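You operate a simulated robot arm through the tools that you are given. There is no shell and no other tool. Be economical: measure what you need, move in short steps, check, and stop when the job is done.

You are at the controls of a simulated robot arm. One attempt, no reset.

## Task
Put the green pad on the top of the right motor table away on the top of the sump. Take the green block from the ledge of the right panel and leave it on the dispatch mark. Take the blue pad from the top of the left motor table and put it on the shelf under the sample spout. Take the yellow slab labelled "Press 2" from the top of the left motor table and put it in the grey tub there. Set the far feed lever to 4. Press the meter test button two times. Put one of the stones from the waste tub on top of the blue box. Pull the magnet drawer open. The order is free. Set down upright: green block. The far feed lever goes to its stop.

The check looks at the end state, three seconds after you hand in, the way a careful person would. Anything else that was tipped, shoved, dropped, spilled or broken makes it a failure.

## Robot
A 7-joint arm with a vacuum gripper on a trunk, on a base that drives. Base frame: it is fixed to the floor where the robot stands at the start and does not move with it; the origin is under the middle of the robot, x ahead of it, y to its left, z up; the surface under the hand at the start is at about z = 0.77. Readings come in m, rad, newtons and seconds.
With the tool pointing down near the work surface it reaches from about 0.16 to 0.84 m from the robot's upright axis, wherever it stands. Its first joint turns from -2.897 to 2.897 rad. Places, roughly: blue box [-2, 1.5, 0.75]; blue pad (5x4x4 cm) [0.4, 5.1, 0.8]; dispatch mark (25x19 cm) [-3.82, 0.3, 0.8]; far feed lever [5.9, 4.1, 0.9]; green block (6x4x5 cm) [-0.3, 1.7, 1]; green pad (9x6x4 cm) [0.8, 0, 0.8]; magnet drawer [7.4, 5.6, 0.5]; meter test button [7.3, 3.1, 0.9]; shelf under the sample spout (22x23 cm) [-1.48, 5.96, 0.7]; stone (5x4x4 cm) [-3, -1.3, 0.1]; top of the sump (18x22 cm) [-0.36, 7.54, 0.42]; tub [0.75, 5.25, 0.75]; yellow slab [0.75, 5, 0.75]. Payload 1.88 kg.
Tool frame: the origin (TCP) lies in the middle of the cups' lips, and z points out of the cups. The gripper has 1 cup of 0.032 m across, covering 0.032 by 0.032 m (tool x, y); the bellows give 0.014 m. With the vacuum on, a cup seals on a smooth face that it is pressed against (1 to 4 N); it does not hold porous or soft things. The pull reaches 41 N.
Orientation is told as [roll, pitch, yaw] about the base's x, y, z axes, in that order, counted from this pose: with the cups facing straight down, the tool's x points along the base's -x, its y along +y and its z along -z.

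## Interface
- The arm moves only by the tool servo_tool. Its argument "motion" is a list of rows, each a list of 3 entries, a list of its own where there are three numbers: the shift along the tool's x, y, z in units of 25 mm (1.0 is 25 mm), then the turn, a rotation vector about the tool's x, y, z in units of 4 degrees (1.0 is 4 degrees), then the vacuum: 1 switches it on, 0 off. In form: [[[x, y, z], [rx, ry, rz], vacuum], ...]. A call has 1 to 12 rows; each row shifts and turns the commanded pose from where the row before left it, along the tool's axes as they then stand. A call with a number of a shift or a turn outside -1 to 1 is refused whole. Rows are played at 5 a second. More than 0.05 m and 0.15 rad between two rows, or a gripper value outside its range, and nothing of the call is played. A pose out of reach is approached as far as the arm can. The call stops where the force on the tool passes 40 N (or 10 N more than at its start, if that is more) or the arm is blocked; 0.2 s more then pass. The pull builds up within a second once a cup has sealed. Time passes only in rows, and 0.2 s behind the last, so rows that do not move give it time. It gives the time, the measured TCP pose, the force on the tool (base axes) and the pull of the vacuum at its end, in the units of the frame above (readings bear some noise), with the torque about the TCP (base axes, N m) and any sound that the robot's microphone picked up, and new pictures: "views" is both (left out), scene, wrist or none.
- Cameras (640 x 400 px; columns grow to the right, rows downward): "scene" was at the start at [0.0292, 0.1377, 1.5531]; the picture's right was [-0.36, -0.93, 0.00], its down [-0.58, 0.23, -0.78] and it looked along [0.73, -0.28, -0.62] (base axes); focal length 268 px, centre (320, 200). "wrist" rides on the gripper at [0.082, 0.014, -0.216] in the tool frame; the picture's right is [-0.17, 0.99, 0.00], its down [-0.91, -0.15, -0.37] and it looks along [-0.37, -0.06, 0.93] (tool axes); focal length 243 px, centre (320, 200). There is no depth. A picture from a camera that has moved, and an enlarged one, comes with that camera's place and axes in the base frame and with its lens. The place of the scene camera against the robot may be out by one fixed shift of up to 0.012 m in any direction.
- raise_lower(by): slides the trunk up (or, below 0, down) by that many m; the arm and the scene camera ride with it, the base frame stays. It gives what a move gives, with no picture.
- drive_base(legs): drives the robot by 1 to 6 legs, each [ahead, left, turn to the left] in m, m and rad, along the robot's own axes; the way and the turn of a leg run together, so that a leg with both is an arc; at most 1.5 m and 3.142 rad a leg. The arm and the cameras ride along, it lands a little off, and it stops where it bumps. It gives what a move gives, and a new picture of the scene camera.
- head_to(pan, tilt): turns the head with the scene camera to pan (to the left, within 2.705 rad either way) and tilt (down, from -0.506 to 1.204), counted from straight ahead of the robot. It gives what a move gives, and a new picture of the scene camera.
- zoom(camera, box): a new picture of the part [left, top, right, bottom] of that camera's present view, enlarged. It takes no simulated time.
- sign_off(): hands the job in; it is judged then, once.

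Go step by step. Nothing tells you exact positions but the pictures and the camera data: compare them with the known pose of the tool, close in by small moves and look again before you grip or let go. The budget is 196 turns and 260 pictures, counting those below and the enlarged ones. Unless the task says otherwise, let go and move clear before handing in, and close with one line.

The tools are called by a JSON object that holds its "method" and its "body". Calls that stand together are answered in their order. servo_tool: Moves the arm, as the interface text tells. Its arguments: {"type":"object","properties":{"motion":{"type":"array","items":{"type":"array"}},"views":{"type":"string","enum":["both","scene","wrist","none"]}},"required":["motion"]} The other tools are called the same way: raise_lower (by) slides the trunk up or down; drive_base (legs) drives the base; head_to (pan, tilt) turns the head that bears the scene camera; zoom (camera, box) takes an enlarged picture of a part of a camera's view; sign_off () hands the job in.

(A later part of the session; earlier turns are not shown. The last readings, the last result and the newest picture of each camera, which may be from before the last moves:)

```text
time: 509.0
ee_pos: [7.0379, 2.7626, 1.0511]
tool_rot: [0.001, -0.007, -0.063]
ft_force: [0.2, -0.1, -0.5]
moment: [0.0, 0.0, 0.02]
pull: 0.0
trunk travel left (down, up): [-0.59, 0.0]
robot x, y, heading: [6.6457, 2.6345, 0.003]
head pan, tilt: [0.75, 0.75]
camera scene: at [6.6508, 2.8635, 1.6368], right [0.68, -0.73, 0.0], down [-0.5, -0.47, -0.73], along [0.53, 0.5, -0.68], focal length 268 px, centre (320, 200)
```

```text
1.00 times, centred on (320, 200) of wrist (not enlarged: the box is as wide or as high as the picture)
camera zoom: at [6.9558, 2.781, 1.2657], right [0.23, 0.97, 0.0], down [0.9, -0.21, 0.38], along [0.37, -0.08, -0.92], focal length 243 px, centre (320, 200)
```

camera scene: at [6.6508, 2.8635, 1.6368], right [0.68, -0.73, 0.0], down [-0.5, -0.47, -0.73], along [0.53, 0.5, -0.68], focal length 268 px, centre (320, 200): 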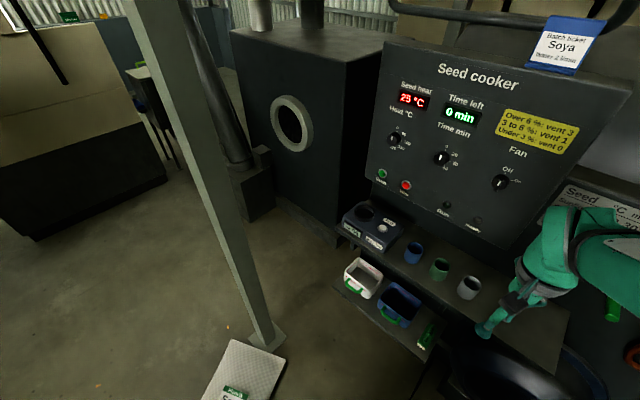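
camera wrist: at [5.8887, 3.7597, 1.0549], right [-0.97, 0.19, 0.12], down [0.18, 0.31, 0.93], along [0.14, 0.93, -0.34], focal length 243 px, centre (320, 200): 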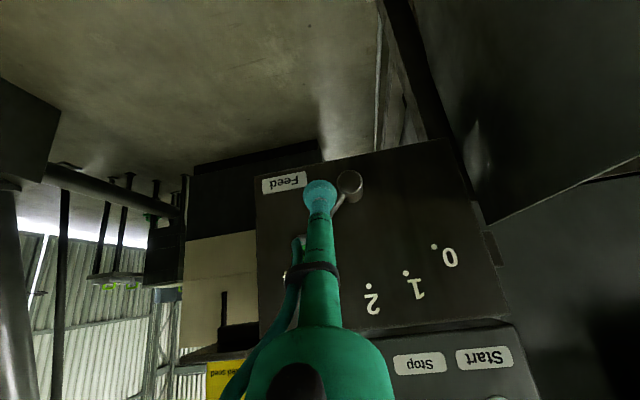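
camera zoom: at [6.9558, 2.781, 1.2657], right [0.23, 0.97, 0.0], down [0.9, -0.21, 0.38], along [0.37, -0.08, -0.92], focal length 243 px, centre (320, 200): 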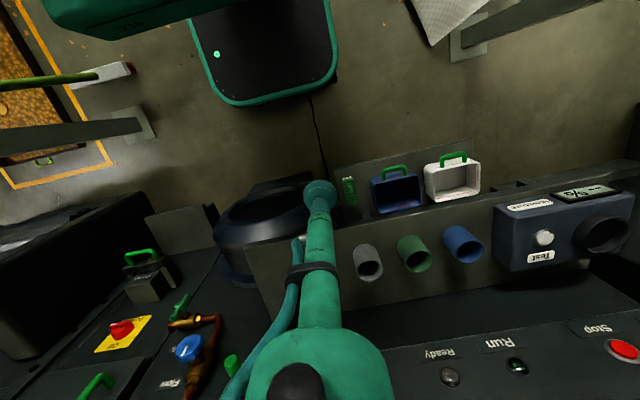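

{"method": "servo_tool", "body": {"motion": [[[-0.3, 1, 0.1], [0, 0, 0], 0], [[-0.3, 1, 0.1], [0, 0, 0], 0], [[-0.3, 1, 0.1], [0, 0, 0], 0], [[-0.3, 1, 0.1], [0, 0, 0], 0], [[-0.3, 1, 0.1], [0, 0, 0], 0], [[-0.3, 1, 0.1], [0, 0, 0], 0], [[-0.3, 1, 0.1], [0, 0, 0], 0], [[-0.3, 1, 0.1], [0, 0, 0], 0], [[-0.3, 1, 0.1], [0, 0, 0], 0], [[-0.3, 1, 0.1], [0, 0, 0], 0], [[-0.3, 1, 0.1], [0, 0, 0], 0], [[-0.3, 1, 0.1], [0, 0, 0], 0]], "views": "none"}}

{"method": "servo_tool", "body": {"motion": [[[-0.4, 1, 0.2], [0, 0, 0], 0], [[-0.4, 1, 0.2], [0, 0, 0], 0], [[-0.4, 1, 0.2], [0, 0, 0], 0], [[-0.5, 0.5, 0], [0, -1, 0], 0], [[-0.5, 0, 0], [0, -1, 0], 0], [[-0.5, 0, 0], [0, -1, 0], 0]], "views": "both"}}

```text
time: 511.6
ee_pos: [7.1478, 3.0559, 1.0204]
tool_rot: [0.001, -0.006, -0.065]
ft_force: [-0.1, -0.1, 0.4]
moment: [0.02, 0.0, -0.01]
pull: 0.1
trunk travel left (down, up): [-0.59, 0.0]
robot x, y, heading: [6.6401, 2.6355, 0.005]
head pan, tilt: [0.75, 0.75]
```

```text
time: 513.0
ee_pos: [7.2188, 3.1395, 1.0116]
tool_rot: [0.002, -0.219, -0.064]
ft_force: [0.8, 0.5, 0.3]
moment: [0.0, 0.01, 0.02]
pull: 0.1
trunk travel left (down, up): [-0.59, 0.0]
robot x, y, heading: [6.6458, 2.6356, 0.008]
head pan, tilt: [0.75, 0.75]
camera scene: at [6.6507, 2.8635, 1.6367], right [0.69, -0.73, 0.0], down [-0.5, -0.47, -0.73], along [0.53, 0.5, -0.68], focal length 268 px, centre (320, 200)
camera wrist: at [7.0933, 3.1611, 1.2035], right [0.22, 0.97, 0.04], down [0.8, -0.21, 0.56], along [0.56, -0.1, -0.83], focal length 243 px, centre (320, 200)
```

scene: 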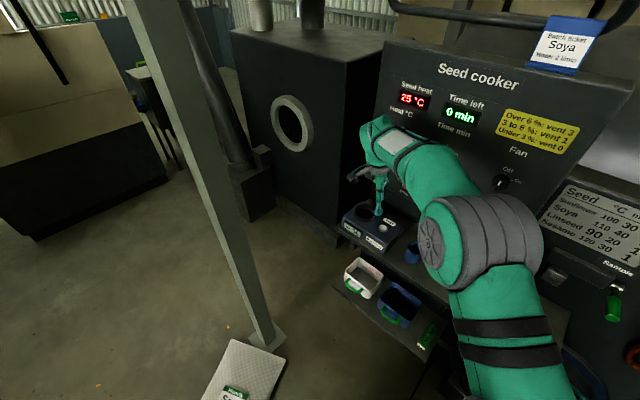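
wrist: 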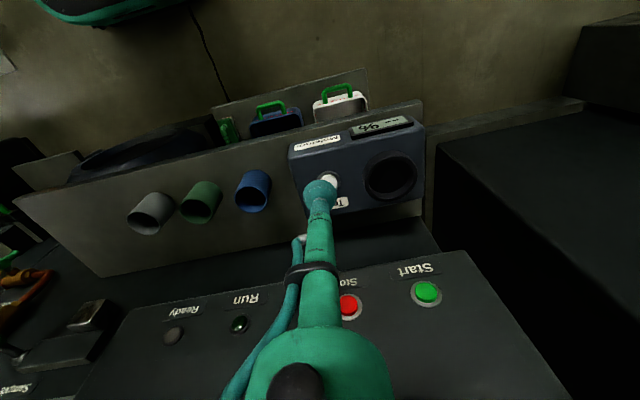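

{"method": "servo_tool", "body": {"motion": [[[-0.3, 0.07, 0.9], [0, 0, 0], 0], [[-0.3, 0.07, 0.9], [0, 0, 0], 0], [[-0.3, 0.07, 0.9], [0, 0, 0], 0], [[-0.3, 0.07, 0.9], [0, 0, 0], 0], [[0, 0, 0], [0, 0, 0], 0]], "views": "wrist"}}

{"method": "zoom", "body": {"camera": "scene", "box": [330, 170, 430, 260]}}

```text
time: 514.2
ee_pos: [7.2682, 3.1437, 0.9267]
tool_rot: [0.002, -0.215, -0.063]
ft_force: [0.4, -0.1, 0.3]
moment: [-0.01, 0.01, -0.05]
pull: 0.2
trunk travel left (down, up): [-0.59, 0.0]
robot x, y, heading: [6.6388, 2.6365, 0.003]
head pan, tilt: [0.75, 0.75]
camera wrist: at [7.1432, 3.1651, 1.12], right [0.22, 0.97, 0.04], down [0.8, -0.21, 0.56], along [0.56, -0.1, -0.83], focal length 243 px, centre (320, 200)
```

wrist: 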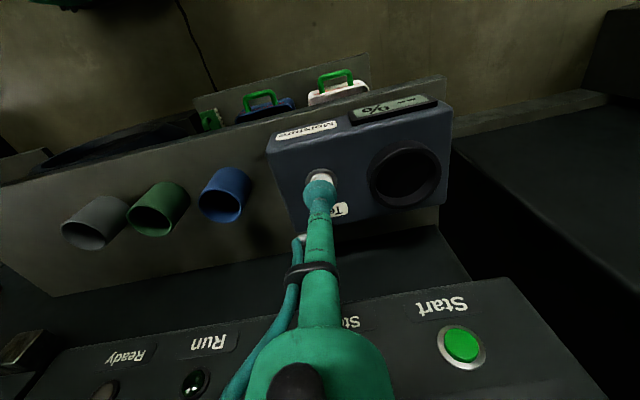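

```text
4.44 times, centred on (380, 215) of scene
camera zoom: at [6.651, 2.8637, 1.6367], right [0.69, -0.73, 0.0], down [-0.5, -0.47, -0.73], along [0.53, 0.5, -0.68], focal length 1189 px, centre (53, 133)
```

zoom: 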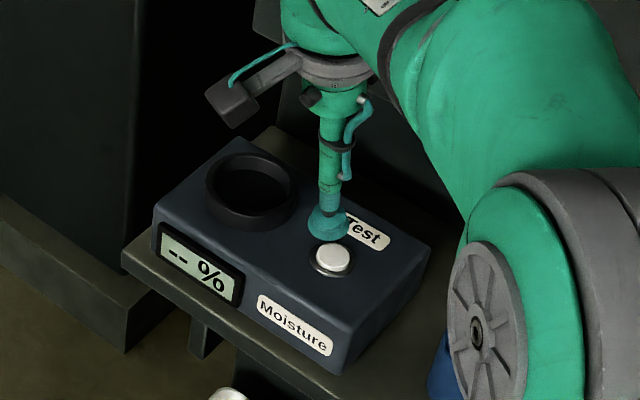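

{"method": "servo_tool", "body": {"motion": [[[0, 0, 0.5], [0, 0, 0], 0], [[0, 0, 0.4], [0, 0, 0], 0], [[0, 0, 0.2], [0, 0, 0], 0], [[0, 0, 0], [0, 0, 0], 0]], "views": "none"}}

```text
time: 515.2
ee_pos: [7.2752, 3.1417, 0.9019]
tool_rot: [0.001, -0.218, -0.066]
ft_force: [0.0, 0.4, 0.4]
moment: [-0.01, -0.05, -0.02]
pull: 0.0
trunk travel left (down, up): [-0.59, 0.0]
robot x, y, heading: [6.642, 2.6371, 0.007]
head pan, tilt: [0.75, 0.75]
```

{"method": "servo_tool", "body": {"motion": [[[0, 0, 0.2], [0, 0, 0], 0], [[0, 0, 0.2], [0, 0, 0], 0], [[0, 0, 0], [0, 0, 0], 0]], "views": "none"}}

{"method": "zoom", "body": {"camera": "scene", "box": [330, 170, 430, 260]}}

```text
time: 516.0
ee_pos: [7.278, 3.1429, 0.8919]
tool_rot: [0.002, -0.216, -0.063]
ft_force: [0.1, -0.2, 0.3]
moment: [0.02, 0.01, 0.02]
pull: 0.0
trunk travel left (down, up): [-0.59, 0.0]
robot x, y, heading: [6.6438, 2.6374, 0.005]
head pan, tilt: [0.75, 0.75]
```

```text
4.44 times, centred on (380, 215) of scene
camera zoom: at [6.6508, 2.8636, 1.6367], right [0.69, -0.73, 0.0], down [-0.5, -0.47, -0.73], along [0.53, 0.5, -0.68], focal length 1189 px, centre (53, 133)
```

zoom: 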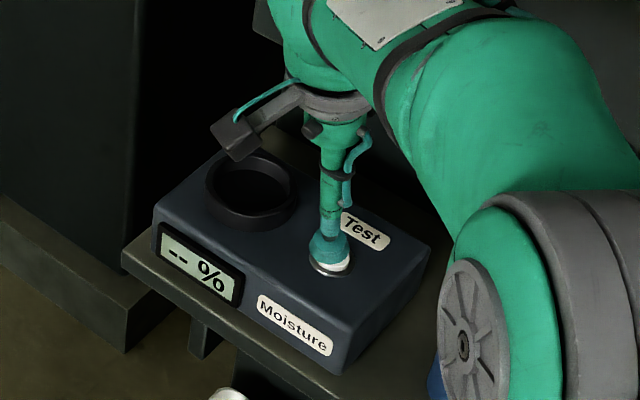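

{"method": "servo_tool", "body": {"motion": [[[0, -0.2, 0], [0, 0, 0], 0], [[0, 0, 0.2], [0, 0, 0], 0], [[0, 0, 0], [0, 0, 0], 0]], "views": "none"}}

{"method": "servo_tool", "body": {"motion": [[[0, 0, 0.2], [0, 0, 0], 0], [[0, 0, 0], [0, 0, 0], 0]], "views": "none"}}

```text
time: 516.8
ee_pos: [7.2786, 3.1395, 0.8878]
tool_rot: [0.002, -0.217, -0.065]
ft_force: [0.3, -0.3, -0.2]
moment: [-0.02, -0.03, 0.03]
pull: 0.1
trunk travel left (down, up): [-0.59, 0.0]
robot x, y, heading: [6.6421, 2.6362, 0.005]
head pan, tilt: [0.75, 0.75]
```

```text
time: 517.4
ee_pos: [7.2788, 3.1385, 0.8828]
tool_rot: [0.002, -0.217, -0.064]
ft_force: [0.1, 0.4, 0.1]
moment: [0.01, 0.03, 0.01]
pull: 0.1
trunk travel left (down, up): [-0.59, 0.0]
robot x, y, heading: [6.6434, 2.6373, 0.008]
head pan, tilt: [0.75, 0.75]
```

{"method": "servo_tool", "body": {"motion": [[[0, 0, 0.2], [0, 0, 0], 0], [[0, 0, 0], [0, 0, 0], 0]], "views": "none"}}

{"method": "servo_tool", "body": {"motion": [[[0, 0, 0.2], [0, 0, 0], 0], [[0, 0, 0], [0, 0, 0], 0]], "views": "none"}}

{"method": "zoom", "body": {"camera": "scene", "box": [330, 170, 430, 260]}}

```text
time: 518.0
ee_pos: [7.28, 3.137, 0.8773]
tool_rot: [0.002, -0.216, -0.065]
ft_force: [0.3, -0.6, 0.2]
moment: [0.02, 0.0, -0.01]
pull: 0.0
trunk travel left (down, up): [-0.59, 0.0]
robot x, y, heading: [6.644, 2.6404, 0.006]
head pan, tilt: [0.75, 0.75]
```

```text
time: 518.6
ee_pos: [7.2808, 3.1384, 0.8722]
tool_rot: [0.002, -0.217, -0.065]
ft_force: [-0.3, -0.6, 0.8]
moment: [-0.04, -0.01, 0.03]
pull: 0.0
trunk travel left (down, up): [-0.59, 0.0]
robot x, y, heading: [6.642, 2.6417, 0.003]
head pan, tilt: [0.75, 0.75]
```

```text
4.44 times, centred on (380, 215) of scene
camera zoom: at [6.6509, 2.8637, 1.6367], right [0.69, -0.73, 0.0], down [-0.5, -0.47, -0.73], along [0.53, 0.5, -0.68], focal length 1189 px, centre (53, 133)
```

zoom: 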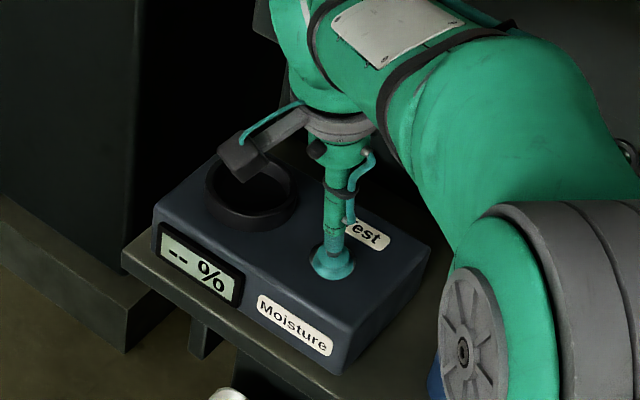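

{"method": "servo_tool", "body": {"motion": [[[0, 0, 0.15], [0, 0, 0], 0], [[0, 0, 0], [0, 0, 0], 0]], "views": "none"}}

{"method": "servo_tool", "body": {"motion": [[[0, 0, 0.15], [0, 0, 0], 0], [[0, 0, 0], [0, 0, 0], 0]], "views": "none"}}

```text
time: 519.2
ee_pos: [7.2828, 3.1389, 0.8688]
tool_rot: [0.001, -0.219, -0.065]
ft_force: [0.3, 0.2, -0.1]
moment: [0.0, -0.01, -0.02]
pull: 0.2
trunk travel left (down, up): [-0.59, 0.0]
robot x, y, heading: [6.6466, 2.6385, 0.007]
head pan, tilt: [0.75, 0.75]
```

```text
time: 519.8
ee_pos: [7.2834, 3.1377, 0.8653]
tool_rot: [0.002, -0.217, -0.063]
ft_force: [-0.9, -0.8, 1.9]
moment: [0.05, 0.0, 0.0]
pull: 0.1
trunk travel left (down, up): [-0.59, 0.0]
robot x, y, heading: [6.6415, 2.6436, 0.007]
head pan, tilt: [0.75, 0.75]
```

{"method": "servo_tool", "body": {"motion": [[[0, 0, 0.15], [0, 0, 0], 0], [[0, 0, 0], [0, 0, 0], 0]], "views": "none"}}

```text
time: 520.4
ee_pos: [7.2834, 3.1372, 0.861]
tool_rot: [0.001, -0.218, -0.065]
ft_force: [1.3, -0.1, 2.6]
moment: [0.0, 0.02, 0.04]
pull: 0.1
trunk travel left (down, up): [-0.59, 0.0]
robot x, y, heading: [6.6441, 2.6392, 0.006]
head pan, tilt: [0.75, 0.75]
```

{"method": "servo_tool", "body": {"motion": [[[0, 0, 0.15], [0, 0, 0], 0], [[0, 0, 0], [0, 0, 0], 0]], "views": "none"}}

```text
time: 521.0
ee_pos: [7.2853, 3.137, 0.8574]
tool_rot: [0.003, -0.218, -0.065]
ft_force: [0.7, 0.8, 3.7]
moment: [-0.05, 0.05, -0.02]
pull: 0.0
trunk travel left (down, up): [-0.59, 0.0]
robot x, y, heading: [6.6431, 2.6362, 0.004]
head pan, tilt: [0.75, 0.75]
```

{"method": "servo_tool", "body": {"motion": [[[0, 0, 0.15], [0, 0, 0], 0], [[0, 0, 0], [0, 0, 0], 0]], "views": "none"}}

```text
time: 521.6
ee_pos: [7.2861, 3.137, 0.8551]
tool_rot: [0.002, -0.218, -0.064]
ft_force: [0.2, 2.4, 7.9]
moment: [-0.02, 0.09, -0.01]
pull: 0.0
trunk travel left (down, up): [-0.59, 0.0]
robot x, y, heading: [6.6428, 2.6375, 0.004]
head pan, tilt: [0.75, 0.75]
```

{"method": "servo_tool", "body": {"motion": [[[0, 0, 0.12], [0, 0, 0], 0], [[0, 0, 0], [0, 0, 0], 0]], "views": "none"}}

{"method": "zoom", "body": {"camera": "scene", "box": [330, 190, 430, 260]}}

```text
time: 522.2
ee_pos: [7.2881, 3.1381, 0.8534]
tool_rot: [0.003, -0.219, -0.065]
ft_force: [3.3, 3.1, 15.1]
moment: [-0.06, 0.25, -0.1]
pull: 0.0
trunk travel left (down, up): [-0.59, 0.0]
robot x, y, heading: [6.6424, 2.6408, 0.008]
head pan, tilt: [0.75, 0.75]
heard: click
```

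```text
5.71 times, centred on (380, 225) of scene
camera zoom: at [6.6501, 2.8631, 1.6369], right [0.69, -0.73, 0.0], down [-0.5, -0.47, -0.73], along [0.53, 0.5, -0.68], focal length 1529 px, centre (-23, 57)
```

zoom: 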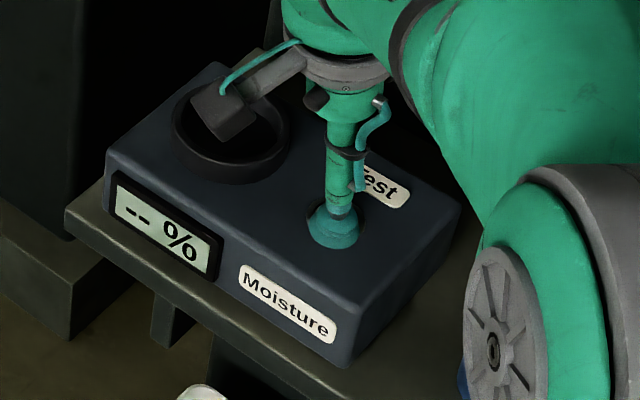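

A click: that's the first press. I lift off fully, then press a second time to the same depth.

{"method": "servo_tool", "body": {"motion": [[[0, 0, -0.5], [0, 0, 0], 0], [[0, 0, -0.7], [0, 0, 0], 0], [[0, 0, 0], [0, 0, 0], 0], [[0, 0, 0], [0, 0, 0], 0]], "views": "none"}}

{"method": "servo_tool", "body": {"motion": [[[0, 0, 0.5], [0, 0, 0], 0], [[0, 0, 0.2], [0, 0, 0], 0], [[0, 0, 0.15], [0, 0, 0], 0], [[0, 0, 0.15], [0, 0, 0], 0], [[0, 0, 0.1], [0, 0, 0], 0], [[0, 0, 0], [0, 0, 0], 0]], "views": "none"}}

```text
time: 523.2
ee_pos: [7.28, 3.1372, 0.8776]
tool_rot: [0.0, -0.216, -0.062]
ft_force: [-0.5, -0.1, 0.3]
moment: [0.0, 0.03, 0.01]
pull: 0.1
trunk travel left (down, up): [-0.59, 0.0]
robot x, y, heading: [6.645, 2.6397, 0.002]
head pan, tilt: [0.75, 0.75]
```

```text
time: 524.6
ee_pos: [7.2863, 3.1369, 0.8546]
tool_rot: [0.004, -0.219, -0.065]
ft_force: [1.3, 2.8, 8.6]
moment: [-0.06, 0.11, -0.05]
pull: 0.1
trunk travel left (down, up): [-0.59, 0.0]
robot x, y, heading: [6.6387, 2.637, 0.006]
head pan, tilt: [0.75, 0.75]
```

{"method": "servo_tool", "body": {"motion": [[[0, 0, 0.12], [0, 0, 0], 0], [[0, 0, 0], [0, 0, 0], 0]], "views": "none"}}

```text
time: 525.2
ee_pos: [7.2884, 3.1373, 0.8529]
tool_rot: [0.004, -0.219, -0.065]
ft_force: [4.2, 2.5, 14.9]
moment: [-0.04, 0.23, -0.09]
pull: 0.0
trunk travel left (down, up): [-0.59, 0.0]
robot x, y, heading: [6.6426, 2.6369, 0.008]
head pan, tilt: [0.75, 0.75]
heard: click
```

Second click. Lift off and look.

{"method": "servo_tool", "body": {"motion": [[[0, 0, -0.6], [0, 0, 0], 0], [[0, 0, -1], [0, 0, 0], 0], [[0, 0, -1], [0, 0, 0], 0], [[0, 0, -1], [0, 0, 0], 0], [[0, 0, -1], [0, 0, 0], 0], [[0, 0, -1], [0, 0, 0], 0], [[0, 0, -1], [0, 0, 0], 0]], "views": "none"}}

{"method": "zoom", "body": {"camera": "scene", "box": [330, 180, 430, 270]}}

{"method": "servo_tool", "body": {"motion": [[[0.5, 0, 0], [0, 1, 0], 0], [[0.5, 0, 0], [0, 1, 0], 0], [[0.5, 0, 0], [0, 1, 0], 0], [[0.4, -1, 0], [0, 0, 0], 0], [[0.4, -1, 0], [0, 0, 0], 0], [[0.4, -1, 0], [0, 0, 0], 0], [[0.4, -1, 0], [0, 0, 0], 0], [[0.4, -1, 0], [0, 0, 0], 0], [[0.4, -1, 0], [0, 0, 0], 0], [[0.4, -1, 0], [0, 0, 0], 0], [[0.4, -1, 0], [0, 0, 0], 0], [[0.4, -1, 0], [0, 0, 0], 0]], "views": "none"}}

{"method": "servo_tool", "body": {"motion": [[[0.5, -1, -0.3], [0, 0, 0], 0], [[0.5, -1, -0.3], [0, 0, 0], 0], [[0.5, -1, -0.3], [0, 0, 0], 0], [[0.5, -1, 0], [0, 0, 0], 0], [[0.5, -1, 0], [0, 0, 0], 0], [[0.5, -1, 0], [0, 0, 0], 0], [[0.5, -1, 0], [0, 0, 0], 0]], "views": "none"}}

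```text
time: 526.8
ee_pos: [7.2511, 3.1382, 1.0099]
tool_rot: [0.003, -0.217, -0.067]
ft_force: [0.6, 0.2, -0.4]
moment: [0.02, 0.01, -0.04]
pull: 0.0
trunk travel left (down, up): [-0.59, 0.0]
robot x, y, heading: [6.6404, 2.6407, 0.006]
head pan, tilt: [0.75, 0.75]
```

```text
4.44 times, centred on (380, 225) of scene
camera zoom: at [6.6507, 2.8635, 1.6367], right [0.69, -0.73, 0.0], down [-0.5, -0.47, -0.73], along [0.53, 0.5, -0.68], focal length 1189 px, centre (53, 89)
```

zoom: 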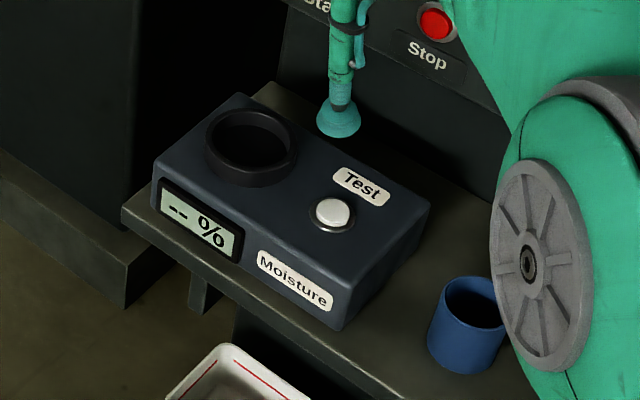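

```text
time: 529.4
ee_pos: [7.1109, 2.9217, 1.0047]
tool_rot: [-0.001, -0.008, -0.063]
ft_force: [0.0, 0.4, 0.2]
moment: [0.0, -0.01, 0.0]
pull: 0.0
trunk travel left (down, up): [-0.59, 0.0]
robot x, y, heading: [6.6398, 2.6373, 0.006]
head pan, tilt: [0.75, 0.75]
```

```text
time: 531.0
ee_pos: [7.0123, 2.7538, 1.0268]
tool_rot: [0.003, -0.006, -0.063]
ft_force: [-0.3, -1.1, 0.0]
moment: [-0.02, -0.02, -0.01]
pull: 0.0
trunk travel left (down, up): [-0.59, 0.0]
robot x, y, heading: [6.6434, 2.6399, 0.002]
head pan, tilt: [0.75, 0.75]
```

Both presses done; the meter hasn't moved. Now back west along the central aisle to the green block.

{"method": "drive_base", "body": {"legs": [[-1.5, 0, 0], [-1.5, 0, 0], [-1.5, 0, 0]]}}

```text
time: 552.7
ee_pos: [2.4497, 2.655, 1.0264]
tool_rot: [0.005, -0.007, -0.048]
ft_force: [-0.3, -0.4, 0.4]
moment: [0.03, 0.0, 0.01]
pull: 0.1
trunk travel left (down, up): [-0.59, 0.0]
robot x, y, heading: [2.0836, 2.5366, 0.021]
head pan, tilt: [0.75, 0.75]
camera scene: at [2.087, 2.7594, 1.6367], right [0.7, -0.72, 0.0], down [-0.49, -0.47, -0.73], along [0.53, 0.51, -0.68], focal length 268 px, centre (320, 200)
```

scene: 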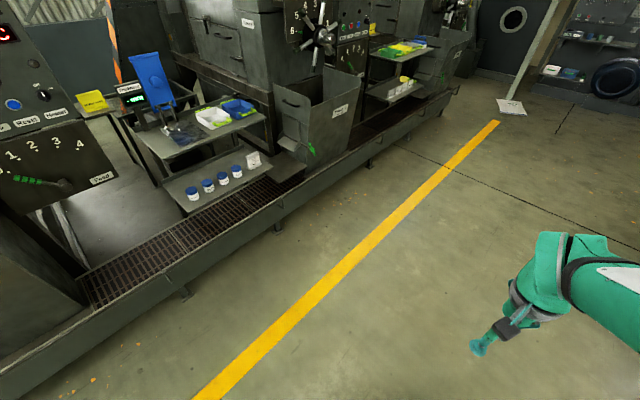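

{"method": "drive_base", "body": {"legs": [[-1.45, 0.25, -0.02], [-1.5, 0, 0]]}}

{"method": "head_to", "body": {"pan": -1.2, "tilt": 0.5}}

```text
time: 567.0
ee_pos: [-0.4979, 2.8885, 1.0262]
tool_rot: [0.002, -0.006, -0.063]
ft_force: [0.7, -1.2, 0.6]
moment: [-0.01, -0.01, -0.01]
pull: 0.1
trunk travel left (down, up): [-0.59, 0.0]
robot x, y, heading: [-0.8681, 2.771, 0.01]
head pan, tilt: [0.75, 0.75]
camera scene: at [-0.8592, 2.9963, 1.6367], right [0.69, -0.73, 0.0], down [-0.5, -0.47, -0.73], along [0.53, 0.5, -0.68], focal length 268 px, centre (320, 200)
```

scene: 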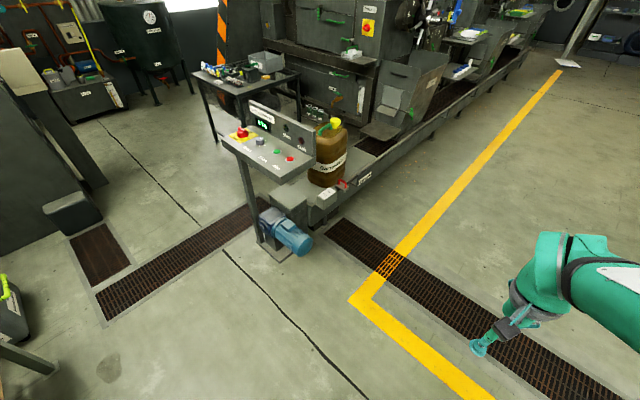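

```text
time: 568.9
ee_pos: [-0.497, 2.8871, 1.0264]
tool_rot: [0.0, -0.008, -0.062]
ft_force: [0.3, -0.4, 0.8]
moment: [0.01, 0.02, 0.03]
pull: 0.0
trunk travel left (down, up): [-0.59, 0.0]
robot x, y, heading: [-0.8686, 2.7706, 0.005]
head pan, tilt: [-1.201, 0.499]
camera scene: at [-0.886, 2.8548, 1.6587], right [-0.93, -0.37, 0.0], down [-0.18, 0.45, -0.88], along [0.32, -0.82, -0.48], focal length 268 px, centre (320, 200)
```

scene: 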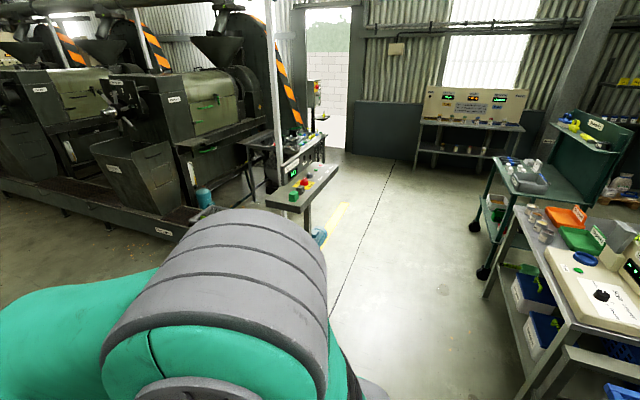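

{"method": "drive_base", "body": {"legs": [[0, -1.1, 0]]}}

{"method": "head_to", "body": {"pan": -0.15, "tilt": 0.75}}

{"method": "zoom", "body": {"camera": "wrist", "box": [0, 0, 640, 400]}}

```text
time: 574.4
ee_pos: [-0.4854, 1.8223, 1.026]
tool_rot: [0.002, -0.007, -0.049]
ft_force: [0.0, -0.1, 0.0]
moment: [0.0, 0.02, 0.01]
pull: 0.0
trunk travel left (down, up): [-0.59, 0.0]
robot x, y, heading: [-0.8557, 1.7005, 0.01]
head pan, tilt: [-1.201, 0.499]
camera scene: at [-0.8741, 1.7838, 1.6587], right [-0.93, -0.38, 0.0], down [-0.18, 0.44, -0.88], along [0.33, -0.81, -0.48], focal length 268 px, centre (320, 200)
```

scene: 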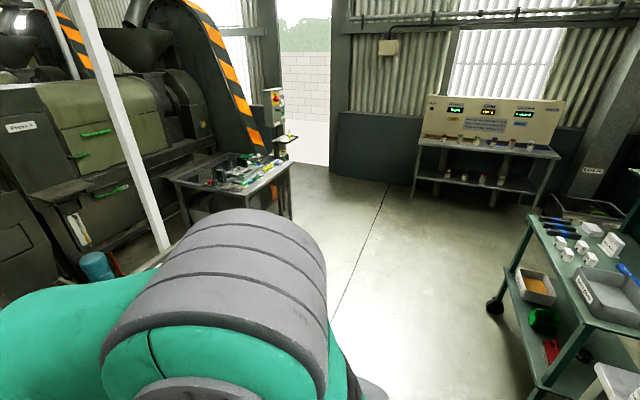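

```text
time: 575.7
ee_pos: [-0.486, 1.8213, 1.0257]
tool_rot: [0.002, -0.009, -0.049]
ft_force: [0.2, 0.3, 0.2]
moment: [0.02, 0.0, -0.06]
pull: 0.0
trunk travel left (down, up): [-0.59, 0.0]
robot x, y, heading: [-0.8531, 1.7027, 0.016]
head pan, tilt: [-0.15, 0.75]
camera scene: at [-0.8264, 1.857, 1.6368], right [-0.13, -0.99, 0.0], down [-0.68, 0.09, -0.73], along [0.72, -0.1, -0.68], focal length 268 px, centre (320, 200)
```

scene: 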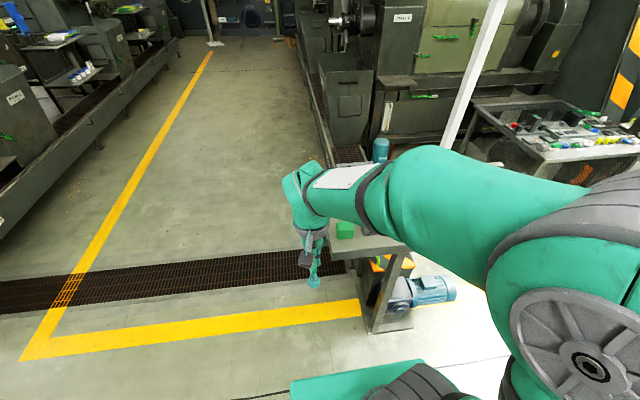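

```text
1.00 times, centred on (320, 200) of wrist (not enlarged: the box is as wide or as high as the picture)
camera zoom: at [-0.569, 1.8386, 1.2414], right [0.22, 0.98, 0.0], down [0.9, -0.2, 0.38], along [0.37, -0.08, -0.92], focal length 243 px, centre (320, 200)
```

zoom: 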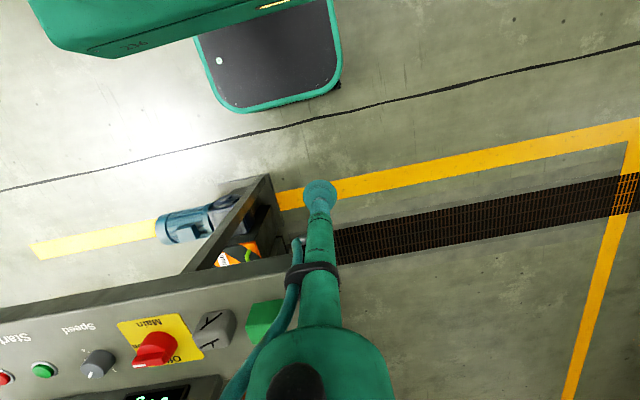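

{"method": "servo_tool", "body": {"motion": [[[0, 0, -1], [0, 0, 0], 0], [[0, 0, -1], [0, 0, 0], 0], [[-0.965, -0.525, 0], [0, 0, 0], 0], [[-0.965, -0.525, 0], [0, 0, 0], 0], [[-0.965, -0.525, 0], [0, 0, 0], 0], [[-0.965, -0.525, 0], [0, 0, 0], 0], [[-0.965, -0.525, 0], [0, 0, 0], 0], [[-0.965, -0.525, 0], [0, 0, 0], 0], [[-0.965, -0.525, 0], [0, 0, 0], 0], [[-0.965, -0.525, 0], [0, 0, 0], 0], [[-0.965, -0.525, 0], [0, 0, 0], 0]], "views": "both"}}

{"method": "zoom", "body": {"camera": "scene", "box": [290, 180, 450, 300]}}

```text
time: 578.1
ee_pos: [-0.2768, 1.6931, 1.0791]
tool_rot: [0.001, -0.008, -0.052]
ft_force: [-0.4, 0.9, -0.8]
moment: [-0.01, 0.0, 0.01]
pull: 0.1
trunk travel left (down, up): [-0.59, 0.0]
robot x, y, heading: [-0.8571, 1.6988, 0.023]
head pan, tilt: [-0.15, 0.75]
camera scene: at [-0.8261, 1.857, 1.6367], right [-0.13, -0.99, 0.0], down [-0.68, 0.09, -0.73], along [0.72, -0.1, -0.68], focal length 268 px, centre (320, 200)
camera wrist: at [-0.3592, 1.71, 1.294], right [0.22, 0.98, 0.0], down [0.9, -0.2, 0.38], along [0.37, -0.08, -0.92], focal length 243 px, centre (320, 200)
```

scene: 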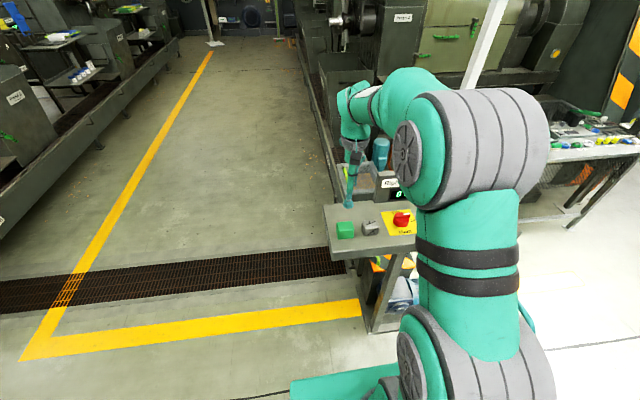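
wrist: 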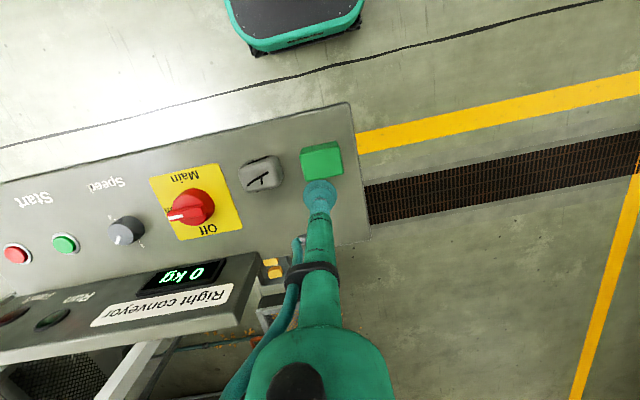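

```text
3.33 times, centred on (370, 240) of scene
camera zoom: at [-0.8261, 1.857, 1.6367], right [-0.13, -0.99, 0.0], down [-0.68, 0.09, -0.73], along [0.72, -0.1, -0.68], focal length 892 px, centre (153, 67)
```

zoom: 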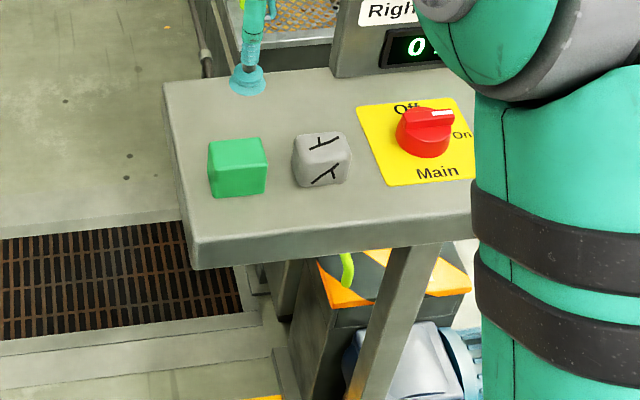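

{"method": "servo_tool", "body": {"motion": [[[0.6, 0.15, 0], [0, 0, 0], 0], [[0, 0, 1], [0, 0, 0], 0], [[0, 0, 0.6], [0, 0, 0], 0], [[0, 0, 0], [0, 0, 0], 0]], "views": "wrist"}}

{"method": "zoom", "body": {"camera": "scene", "box": [310, 180, 390, 250]}}

```text
time: 579.1
ee_pos: [-0.2906, 1.6974, 1.0381]
tool_rot: [0.002, -0.006, -0.051]
ft_force: [-0.1, -0.1, 0.2]
moment: [0.01, -0.01, -0.02]
pull: 0.1
trunk travel left (down, up): [-0.59, 0.0]
robot x, y, heading: [-0.857, 1.6983, 0.018]
head pan, tilt: [-0.15, 0.75]
camera wrist: at [-0.3745, 1.7155, 1.2531], right [0.21, 0.98, 0.0], down [0.9, -0.2, 0.38], along [0.37, -0.08, -0.92], focal length 243 px, centre (320, 200)
```

wrist: 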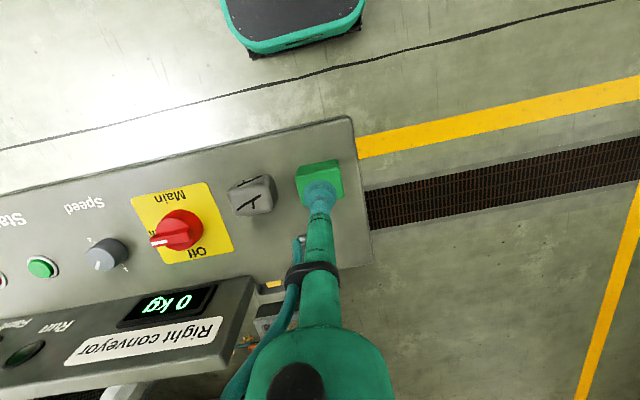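

```text
5.71 times, centred on (350, 215) of scene
camera zoom: at [-0.8264, 1.8571, 1.6367], right [-0.13, -0.99, 0.0], down [-0.68, 0.09, -0.73], along [0.72, -0.1, -0.68], focal length 1529 px, centre (149, 114)
```

zoom: 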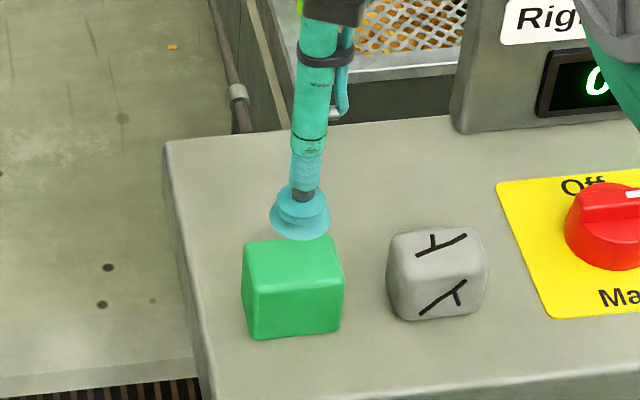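

{"method": "servo_tool", "body": {"motion": [[[0, 0, 0.5], [0, 0, 0], 1], [[0, 0, 0.4], [0, 0, 0], 1], [[0, 0, 0.3], [0, 0, 0], 1], [[0, 0, 0.3], [0, 0, 0], 1], [[0, 0, 0], [0, 0, 0], 1]], "views": "wrist"}}

```text
time: 580.3
ee_pos: [-0.2903, 1.6968, 1.0004]
tool_rot: [0.001, -0.007, -0.051]
ft_force: [-0.3, -0.1, 0.2]
moment: [0.01, 0.02, -0.02]
pull: 40.9
trunk travel left (down, up): [-0.59, 0.0]
robot x, y, heading: [-0.8555, 1.699, 0.012]
head pan, tilt: [-0.15, 0.75]
camera wrist: at [-0.3734, 1.7146, 1.215], right [0.22, 0.98, 0.0], down [0.9, -0.2, 0.38], along [0.37, -0.08, -0.92], focal length 243 px, centre (320, 200)
```

wrist: 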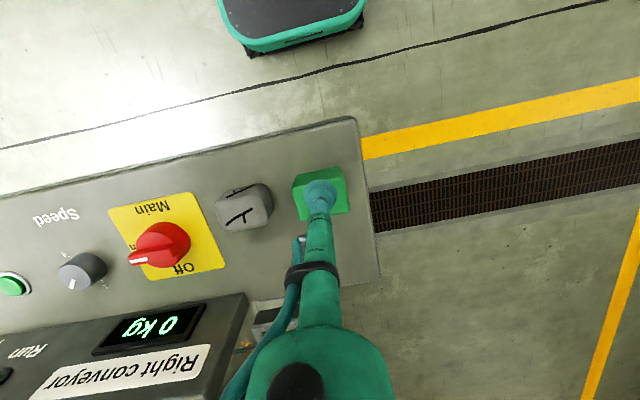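

The block is held. I lift, retract, and drive toward the dispatch area in the west.

{"method": "servo_tool", "body": {"motion": [[[0, 0, -0.6], [0, 0, 0], 1], [[0, 0, -1], [0, 0, 0], 1], [[0, 0, -1], [0, 0, 0], 1], [[0, 0, -1], [0, 0, 0], 1], [[0, 0, -1], [0, 0, 0], 1], [[1, 0, 0], [0, 0, 0], 1], [[1, 0, 0], [0, 0, 0], 1], [[1, 0, 0], [0, 0, 0], 1], [[1, 0, 0], [0, 0, 0], 1], [[1, 0, 0], [0, 0, 0], 1]], "views": "wrist"}}

{"method": "drive_base", "body": {"legs": [[0, -1.1, 0], [0, -1.1, 0]]}}

{"method": "head_to", "body": {"pan": 2.7, "tilt": 0.45}}

{"method": "head_to", "body": {"pan": -2.6, "tilt": 0.45}}

```text
time: 582.5
ee_pos: [-0.4166, 1.7035, 1.1136]
tool_rot: [0.001, -0.011, -0.05]
ft_force: [-0.2, -0.5, -1.4]
moment: [-0.01, -0.01, 0.01]
pull: 40.6
trunk travel left (down, up): [-0.59, 0.0]
robot x, y, heading: [-0.8564, 1.7002, 0.015]
head pan, tilt: [-0.15, 0.75]
camera wrist: at [-0.4992, 1.7212, 1.3294], right [0.22, 0.98, 0.0], down [0.9, -0.2, 0.38], along [0.37, -0.08, -0.92], focal length 243 px, centre (320, 200)
```

wrist: 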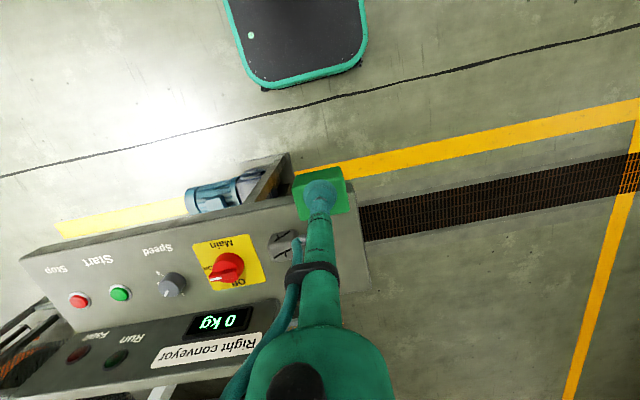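

```text
time: 593.5
ee_pos: [-0.398, -0.5321, 1.1148]
tool_rot: [0.004, -0.007, -0.072]
ft_force: [-0.6, 0.7, -0.4]
moment: [0.0, -0.02, 0.04]
pull: 40.8
trunk travel left (down, up): [-0.59, 0.0]
robot x, y, heading: [-0.8351, -0.526, -0.002]
head pan, tilt: [-0.15, 0.75]
camera scene: at [-0.8057, -0.3698, 1.6367], right [-0.15, -0.99, 0.0], down [-0.67, 0.1, -0.73], along [0.72, -0.11, -0.68], focal length 268 px, centre (320, 200)
```

scene: 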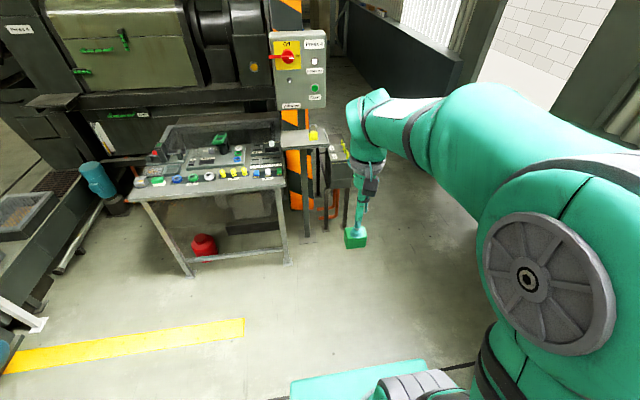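

```text
time: 596.0
ee_pos: [-0.3983, -0.5319, 1.1148]
tool_rot: [0.002, -0.008, -0.07]
ft_force: [-0.1, -0.5, -0.4]
moment: [-0.04, -0.01, -0.02]
pull: 41.0
trunk travel left (down, up): [-0.59, 0.0]
robot x, y, heading: [-0.8353, -0.5242, -0.0]
head pan, tilt: [2.7, 0.45]
camera scene: at [-0.9705, -0.3176, 1.6632], right [0.43, 0.9, 0.0], down [0.39, -0.19, -0.9], along [-0.81, 0.39, -0.44], focal length 268 px, centre (320, 200)
```

scene: 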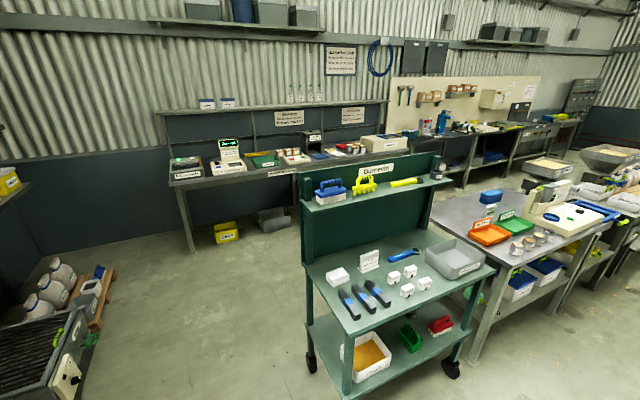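

```text
time: 600.1
ee_pos: [-0.3985, -0.5309, 1.1133]
tool_rot: [0.001, -0.007, -0.071]
ft_force: [0.2, -0.9, -0.4]
moment: [-0.01, -0.02, 0.02]
pull: 40.5
trunk travel left (down, up): [-0.59, 0.0]
robot x, y, heading: [-0.836, -0.5266, -0.007]
head pan, tilt: [-2.601, 0.45]
camera scene: at [-0.9665, -0.4043, 1.6632], right [-0.51, 0.86, 0.0], down [0.37, 0.22, -0.9], along [-0.77, -0.46, -0.44], focal length 268 px, centre (320, 200)
```

scene: 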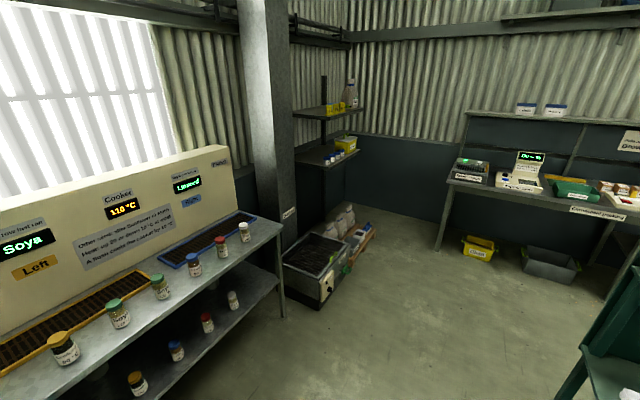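

{"method": "zoom", "body": {"camera": "scene", "box": [260, 190, 400, 320]}}

{"method": "head_to", "body": {"pan": 2.7, "tilt": 0.45}}

{"method": "zoom", "body": {"camera": "scene", "box": [160, 110, 420, 270]}}

{"method": "zoom", "body": {"camera": "scene", "box": [420, 150, 640, 310]}}

```text
3.08 times, centred on (330, 255) of scene
camera zoom: at [-0.9665, -0.4043, 1.6632], right [-0.51, 0.86, 0.0], down [0.37, 0.22, -0.9], along [-0.77, -0.46, -0.44], focal length 823 px, centre (289, 31)
```

zoom: 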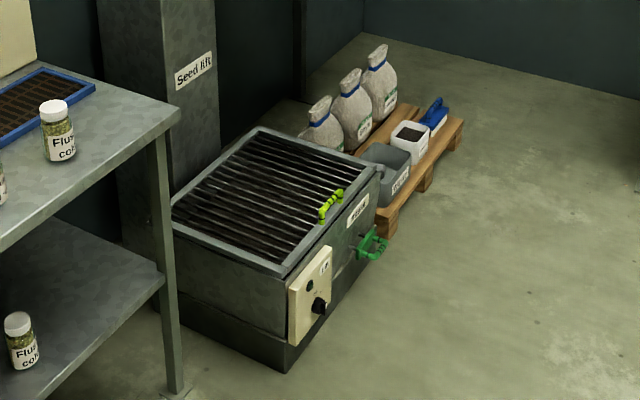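

```text
time: 604.3
ee_pos: [-0.3979, -0.532, 1.1136]
tool_rot: [0.002, -0.005, -0.071]
ft_force: [-0.5, 0.3, -0.8]
moment: [0.02, 0.0, 0.0]
pull: 40.7
trunk travel left (down, up): [-0.59, 0.0]
robot x, y, heading: [-0.8324, -0.5235, -0.002]
head pan, tilt: [2.7, 0.45]
camera scene: at [-0.9705, -0.3176, 1.6632], right [0.43, 0.9, 0.0], down [0.39, -0.19, -0.9], along [-0.81, 0.39, -0.44], focal length 268 px, centre (320, 200)
```

scene: 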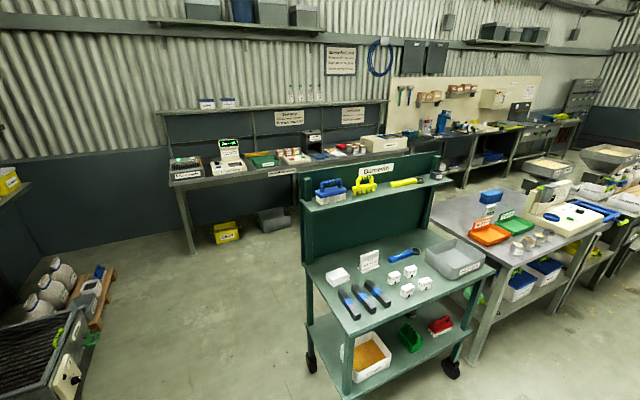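

```text
2.46 times, centred on (290, 190) of scene
camera zoom: at [-0.9705, -0.3176, 1.6632], right [0.43, 0.9, 0.0], down [0.39, -0.19, -0.9], along [-0.81, 0.39, -0.44], focal length 658 px, centre (394, 225)
```

zoom: 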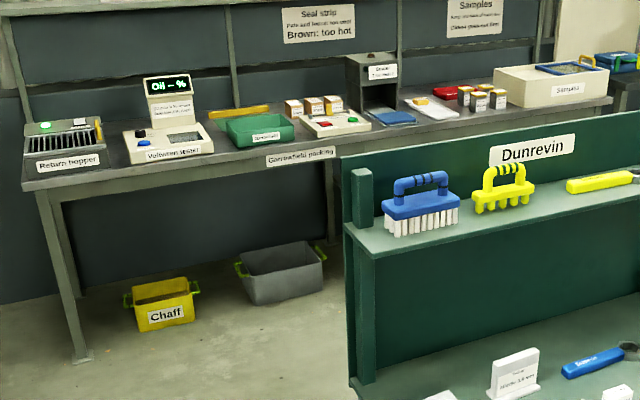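

```text
2.50 times, centred on (530, 230) of scene
camera zoom: at [-0.9705, -0.3176, 1.6632], right [0.43, 0.9, 0.0], down [0.39, -0.19, -0.9], along [-0.81, 0.39, -0.44], focal length 669 px, centre (-205, 125)
```

zoom: 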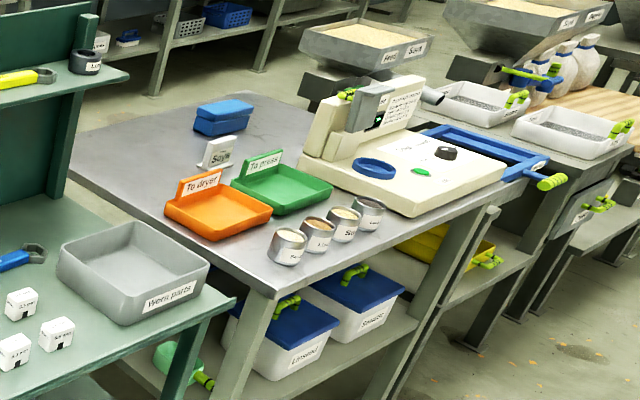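

{"method": "drive_base", "body": {"legs": [[0, 0, 3.141], [1.0, -0.06, 0]]}}

{"method": "head_to", "body": {"pan": 0, "tilt": 0.6}}

```text
time: 616.9
ee_pos: [-2.274, -0.4688, 1.1143]
tool_rot: [0.002, -0.006, 3.074]
ft_force: [0.6, 0.2, -0.6]
moment: [0.0, 0.01, 0.01]
pull: 41.2
trunk travel left (down, up): [-0.59, 0.0]
robot x, y, heading: [-1.8343, -0.4745, 3.142]
head pan, tilt: [2.7, 0.45]
camera scene: at [-1.6824, -0.6724, 1.6632], right [-0.43, -0.9, 0.0], down [-0.39, 0.19, -0.9], along [0.81, -0.39, -0.44], focal length 268 px, centre (320, 200)
```

scene: 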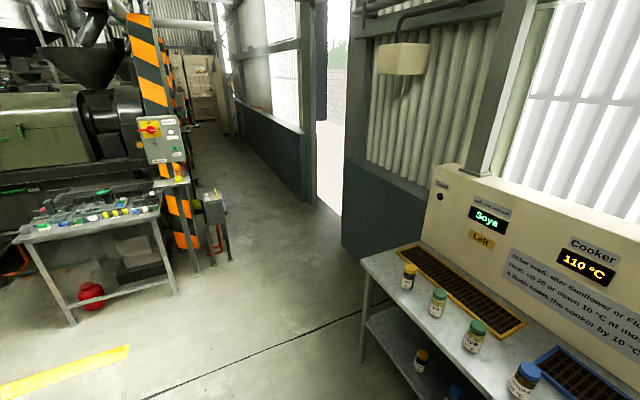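

```text
time: 619.2
ee_pos: [-2.275, -0.4707, 1.1143]
tool_rot: [0.001, -0.005, 3.075]
ft_force: [0.3, -0.7, -1.1]
moment: [0.03, 0.0, 0.03]
pull: 40.7
trunk travel left (down, up): [-0.59, 0.0]
robot x, y, heading: [-1.8394, -0.4709, 3.14]
head pan, tilt: [0.0, 0.6]
camera scene: at [-1.8538, -0.633, 1.6496], right [0.0, 1.0, 0.0], down [0.56, 0.0, -0.83], along [-0.83, 0.0, -0.56], focal length 268 px, centre (320, 200)
```

scene: 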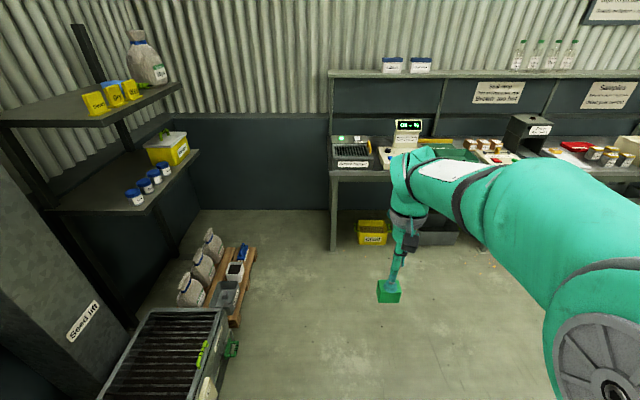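

{"method": "drive_base", "body": {"legs": [[1.15, 0, 0], [0, -0.72, 0]]}}

{"method": "head_to", "body": {"pan": 0.1, "tilt": 0.75}}

{"method": "zoom", "body": {"camera": "wrist", "box": [0, 0, 640, 400]}}

```text
time: 628.8
ee_pos: [-3.4619, 0.2399, 1.1144]
tool_rot: [0.001, -0.006, 3.106]
ft_force: [-0.1, -0.4, -0.9]
moment: [-0.02, 0.0, 0.0]
pull: 40.5
trunk travel left (down, up): [-0.59, 0.0]
robot x, y, heading: [-3.0237, 0.2495, -3.111]
head pan, tilt: [0.0, 0.6]
camera scene: at [-3.0372, 0.0899, 1.6496], right [-0.03, 1.0, 0.0], down [0.56, 0.02, -0.83], along [-0.82, -0.03, -0.56], focal length 268 px, centre (320, 200)
```

scene: 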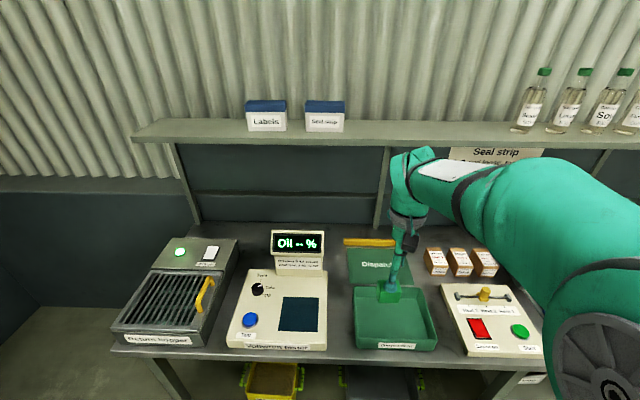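

```text
time: 629.5
ee_pos: [-3.4629, 0.2396, 1.1151]
tool_rot: [0.002, -0.009, 3.108]
ft_force: [0.3, -0.1, -1.0]
moment: [-0.01, 0.0, 0.03]
pull: 40.5
trunk travel left (down, up): [-0.59, 0.0]
robot x, y, heading: [-3.023, 0.2492, -3.107]
head pan, tilt: [0.099, 0.75]
camera scene: at [-3.0311, 0.0818, 1.6368], right [-0.13, 0.99, 0.0], down [0.68, 0.09, -0.73], along [-0.73, -0.1, -0.68], focal length 268 px, centre (320, 200)
```

scene: 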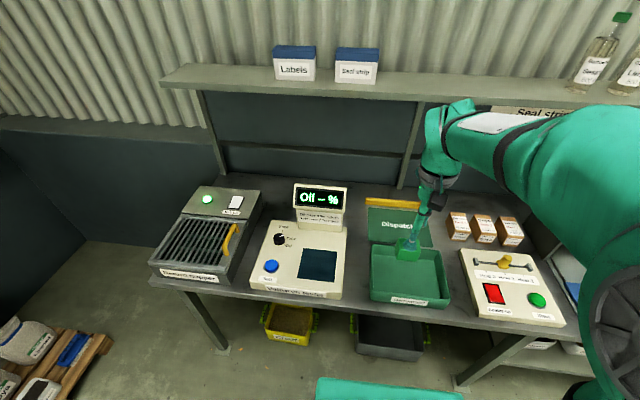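

```text
1.00 times, centred on (320, 200) of wrist (not enlarged: the box is as wide or as high as the picture)
camera zoom: at [-3.3798, 0.2225, 1.3291], right [-0.2, -0.98, 0.0], down [-0.91, 0.19, 0.38], along [-0.37, 0.07, -0.92], focal length 243 px, centre (320, 200)
```

zoom: 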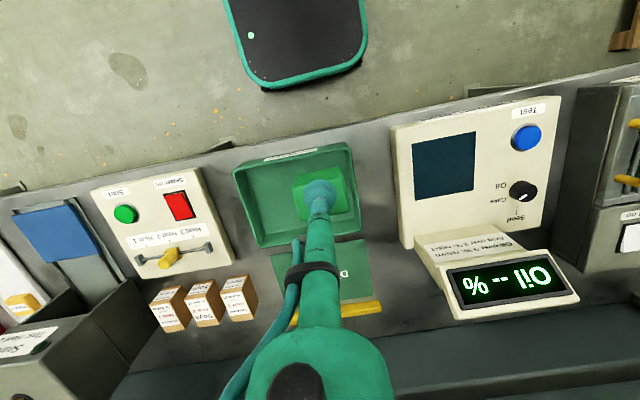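

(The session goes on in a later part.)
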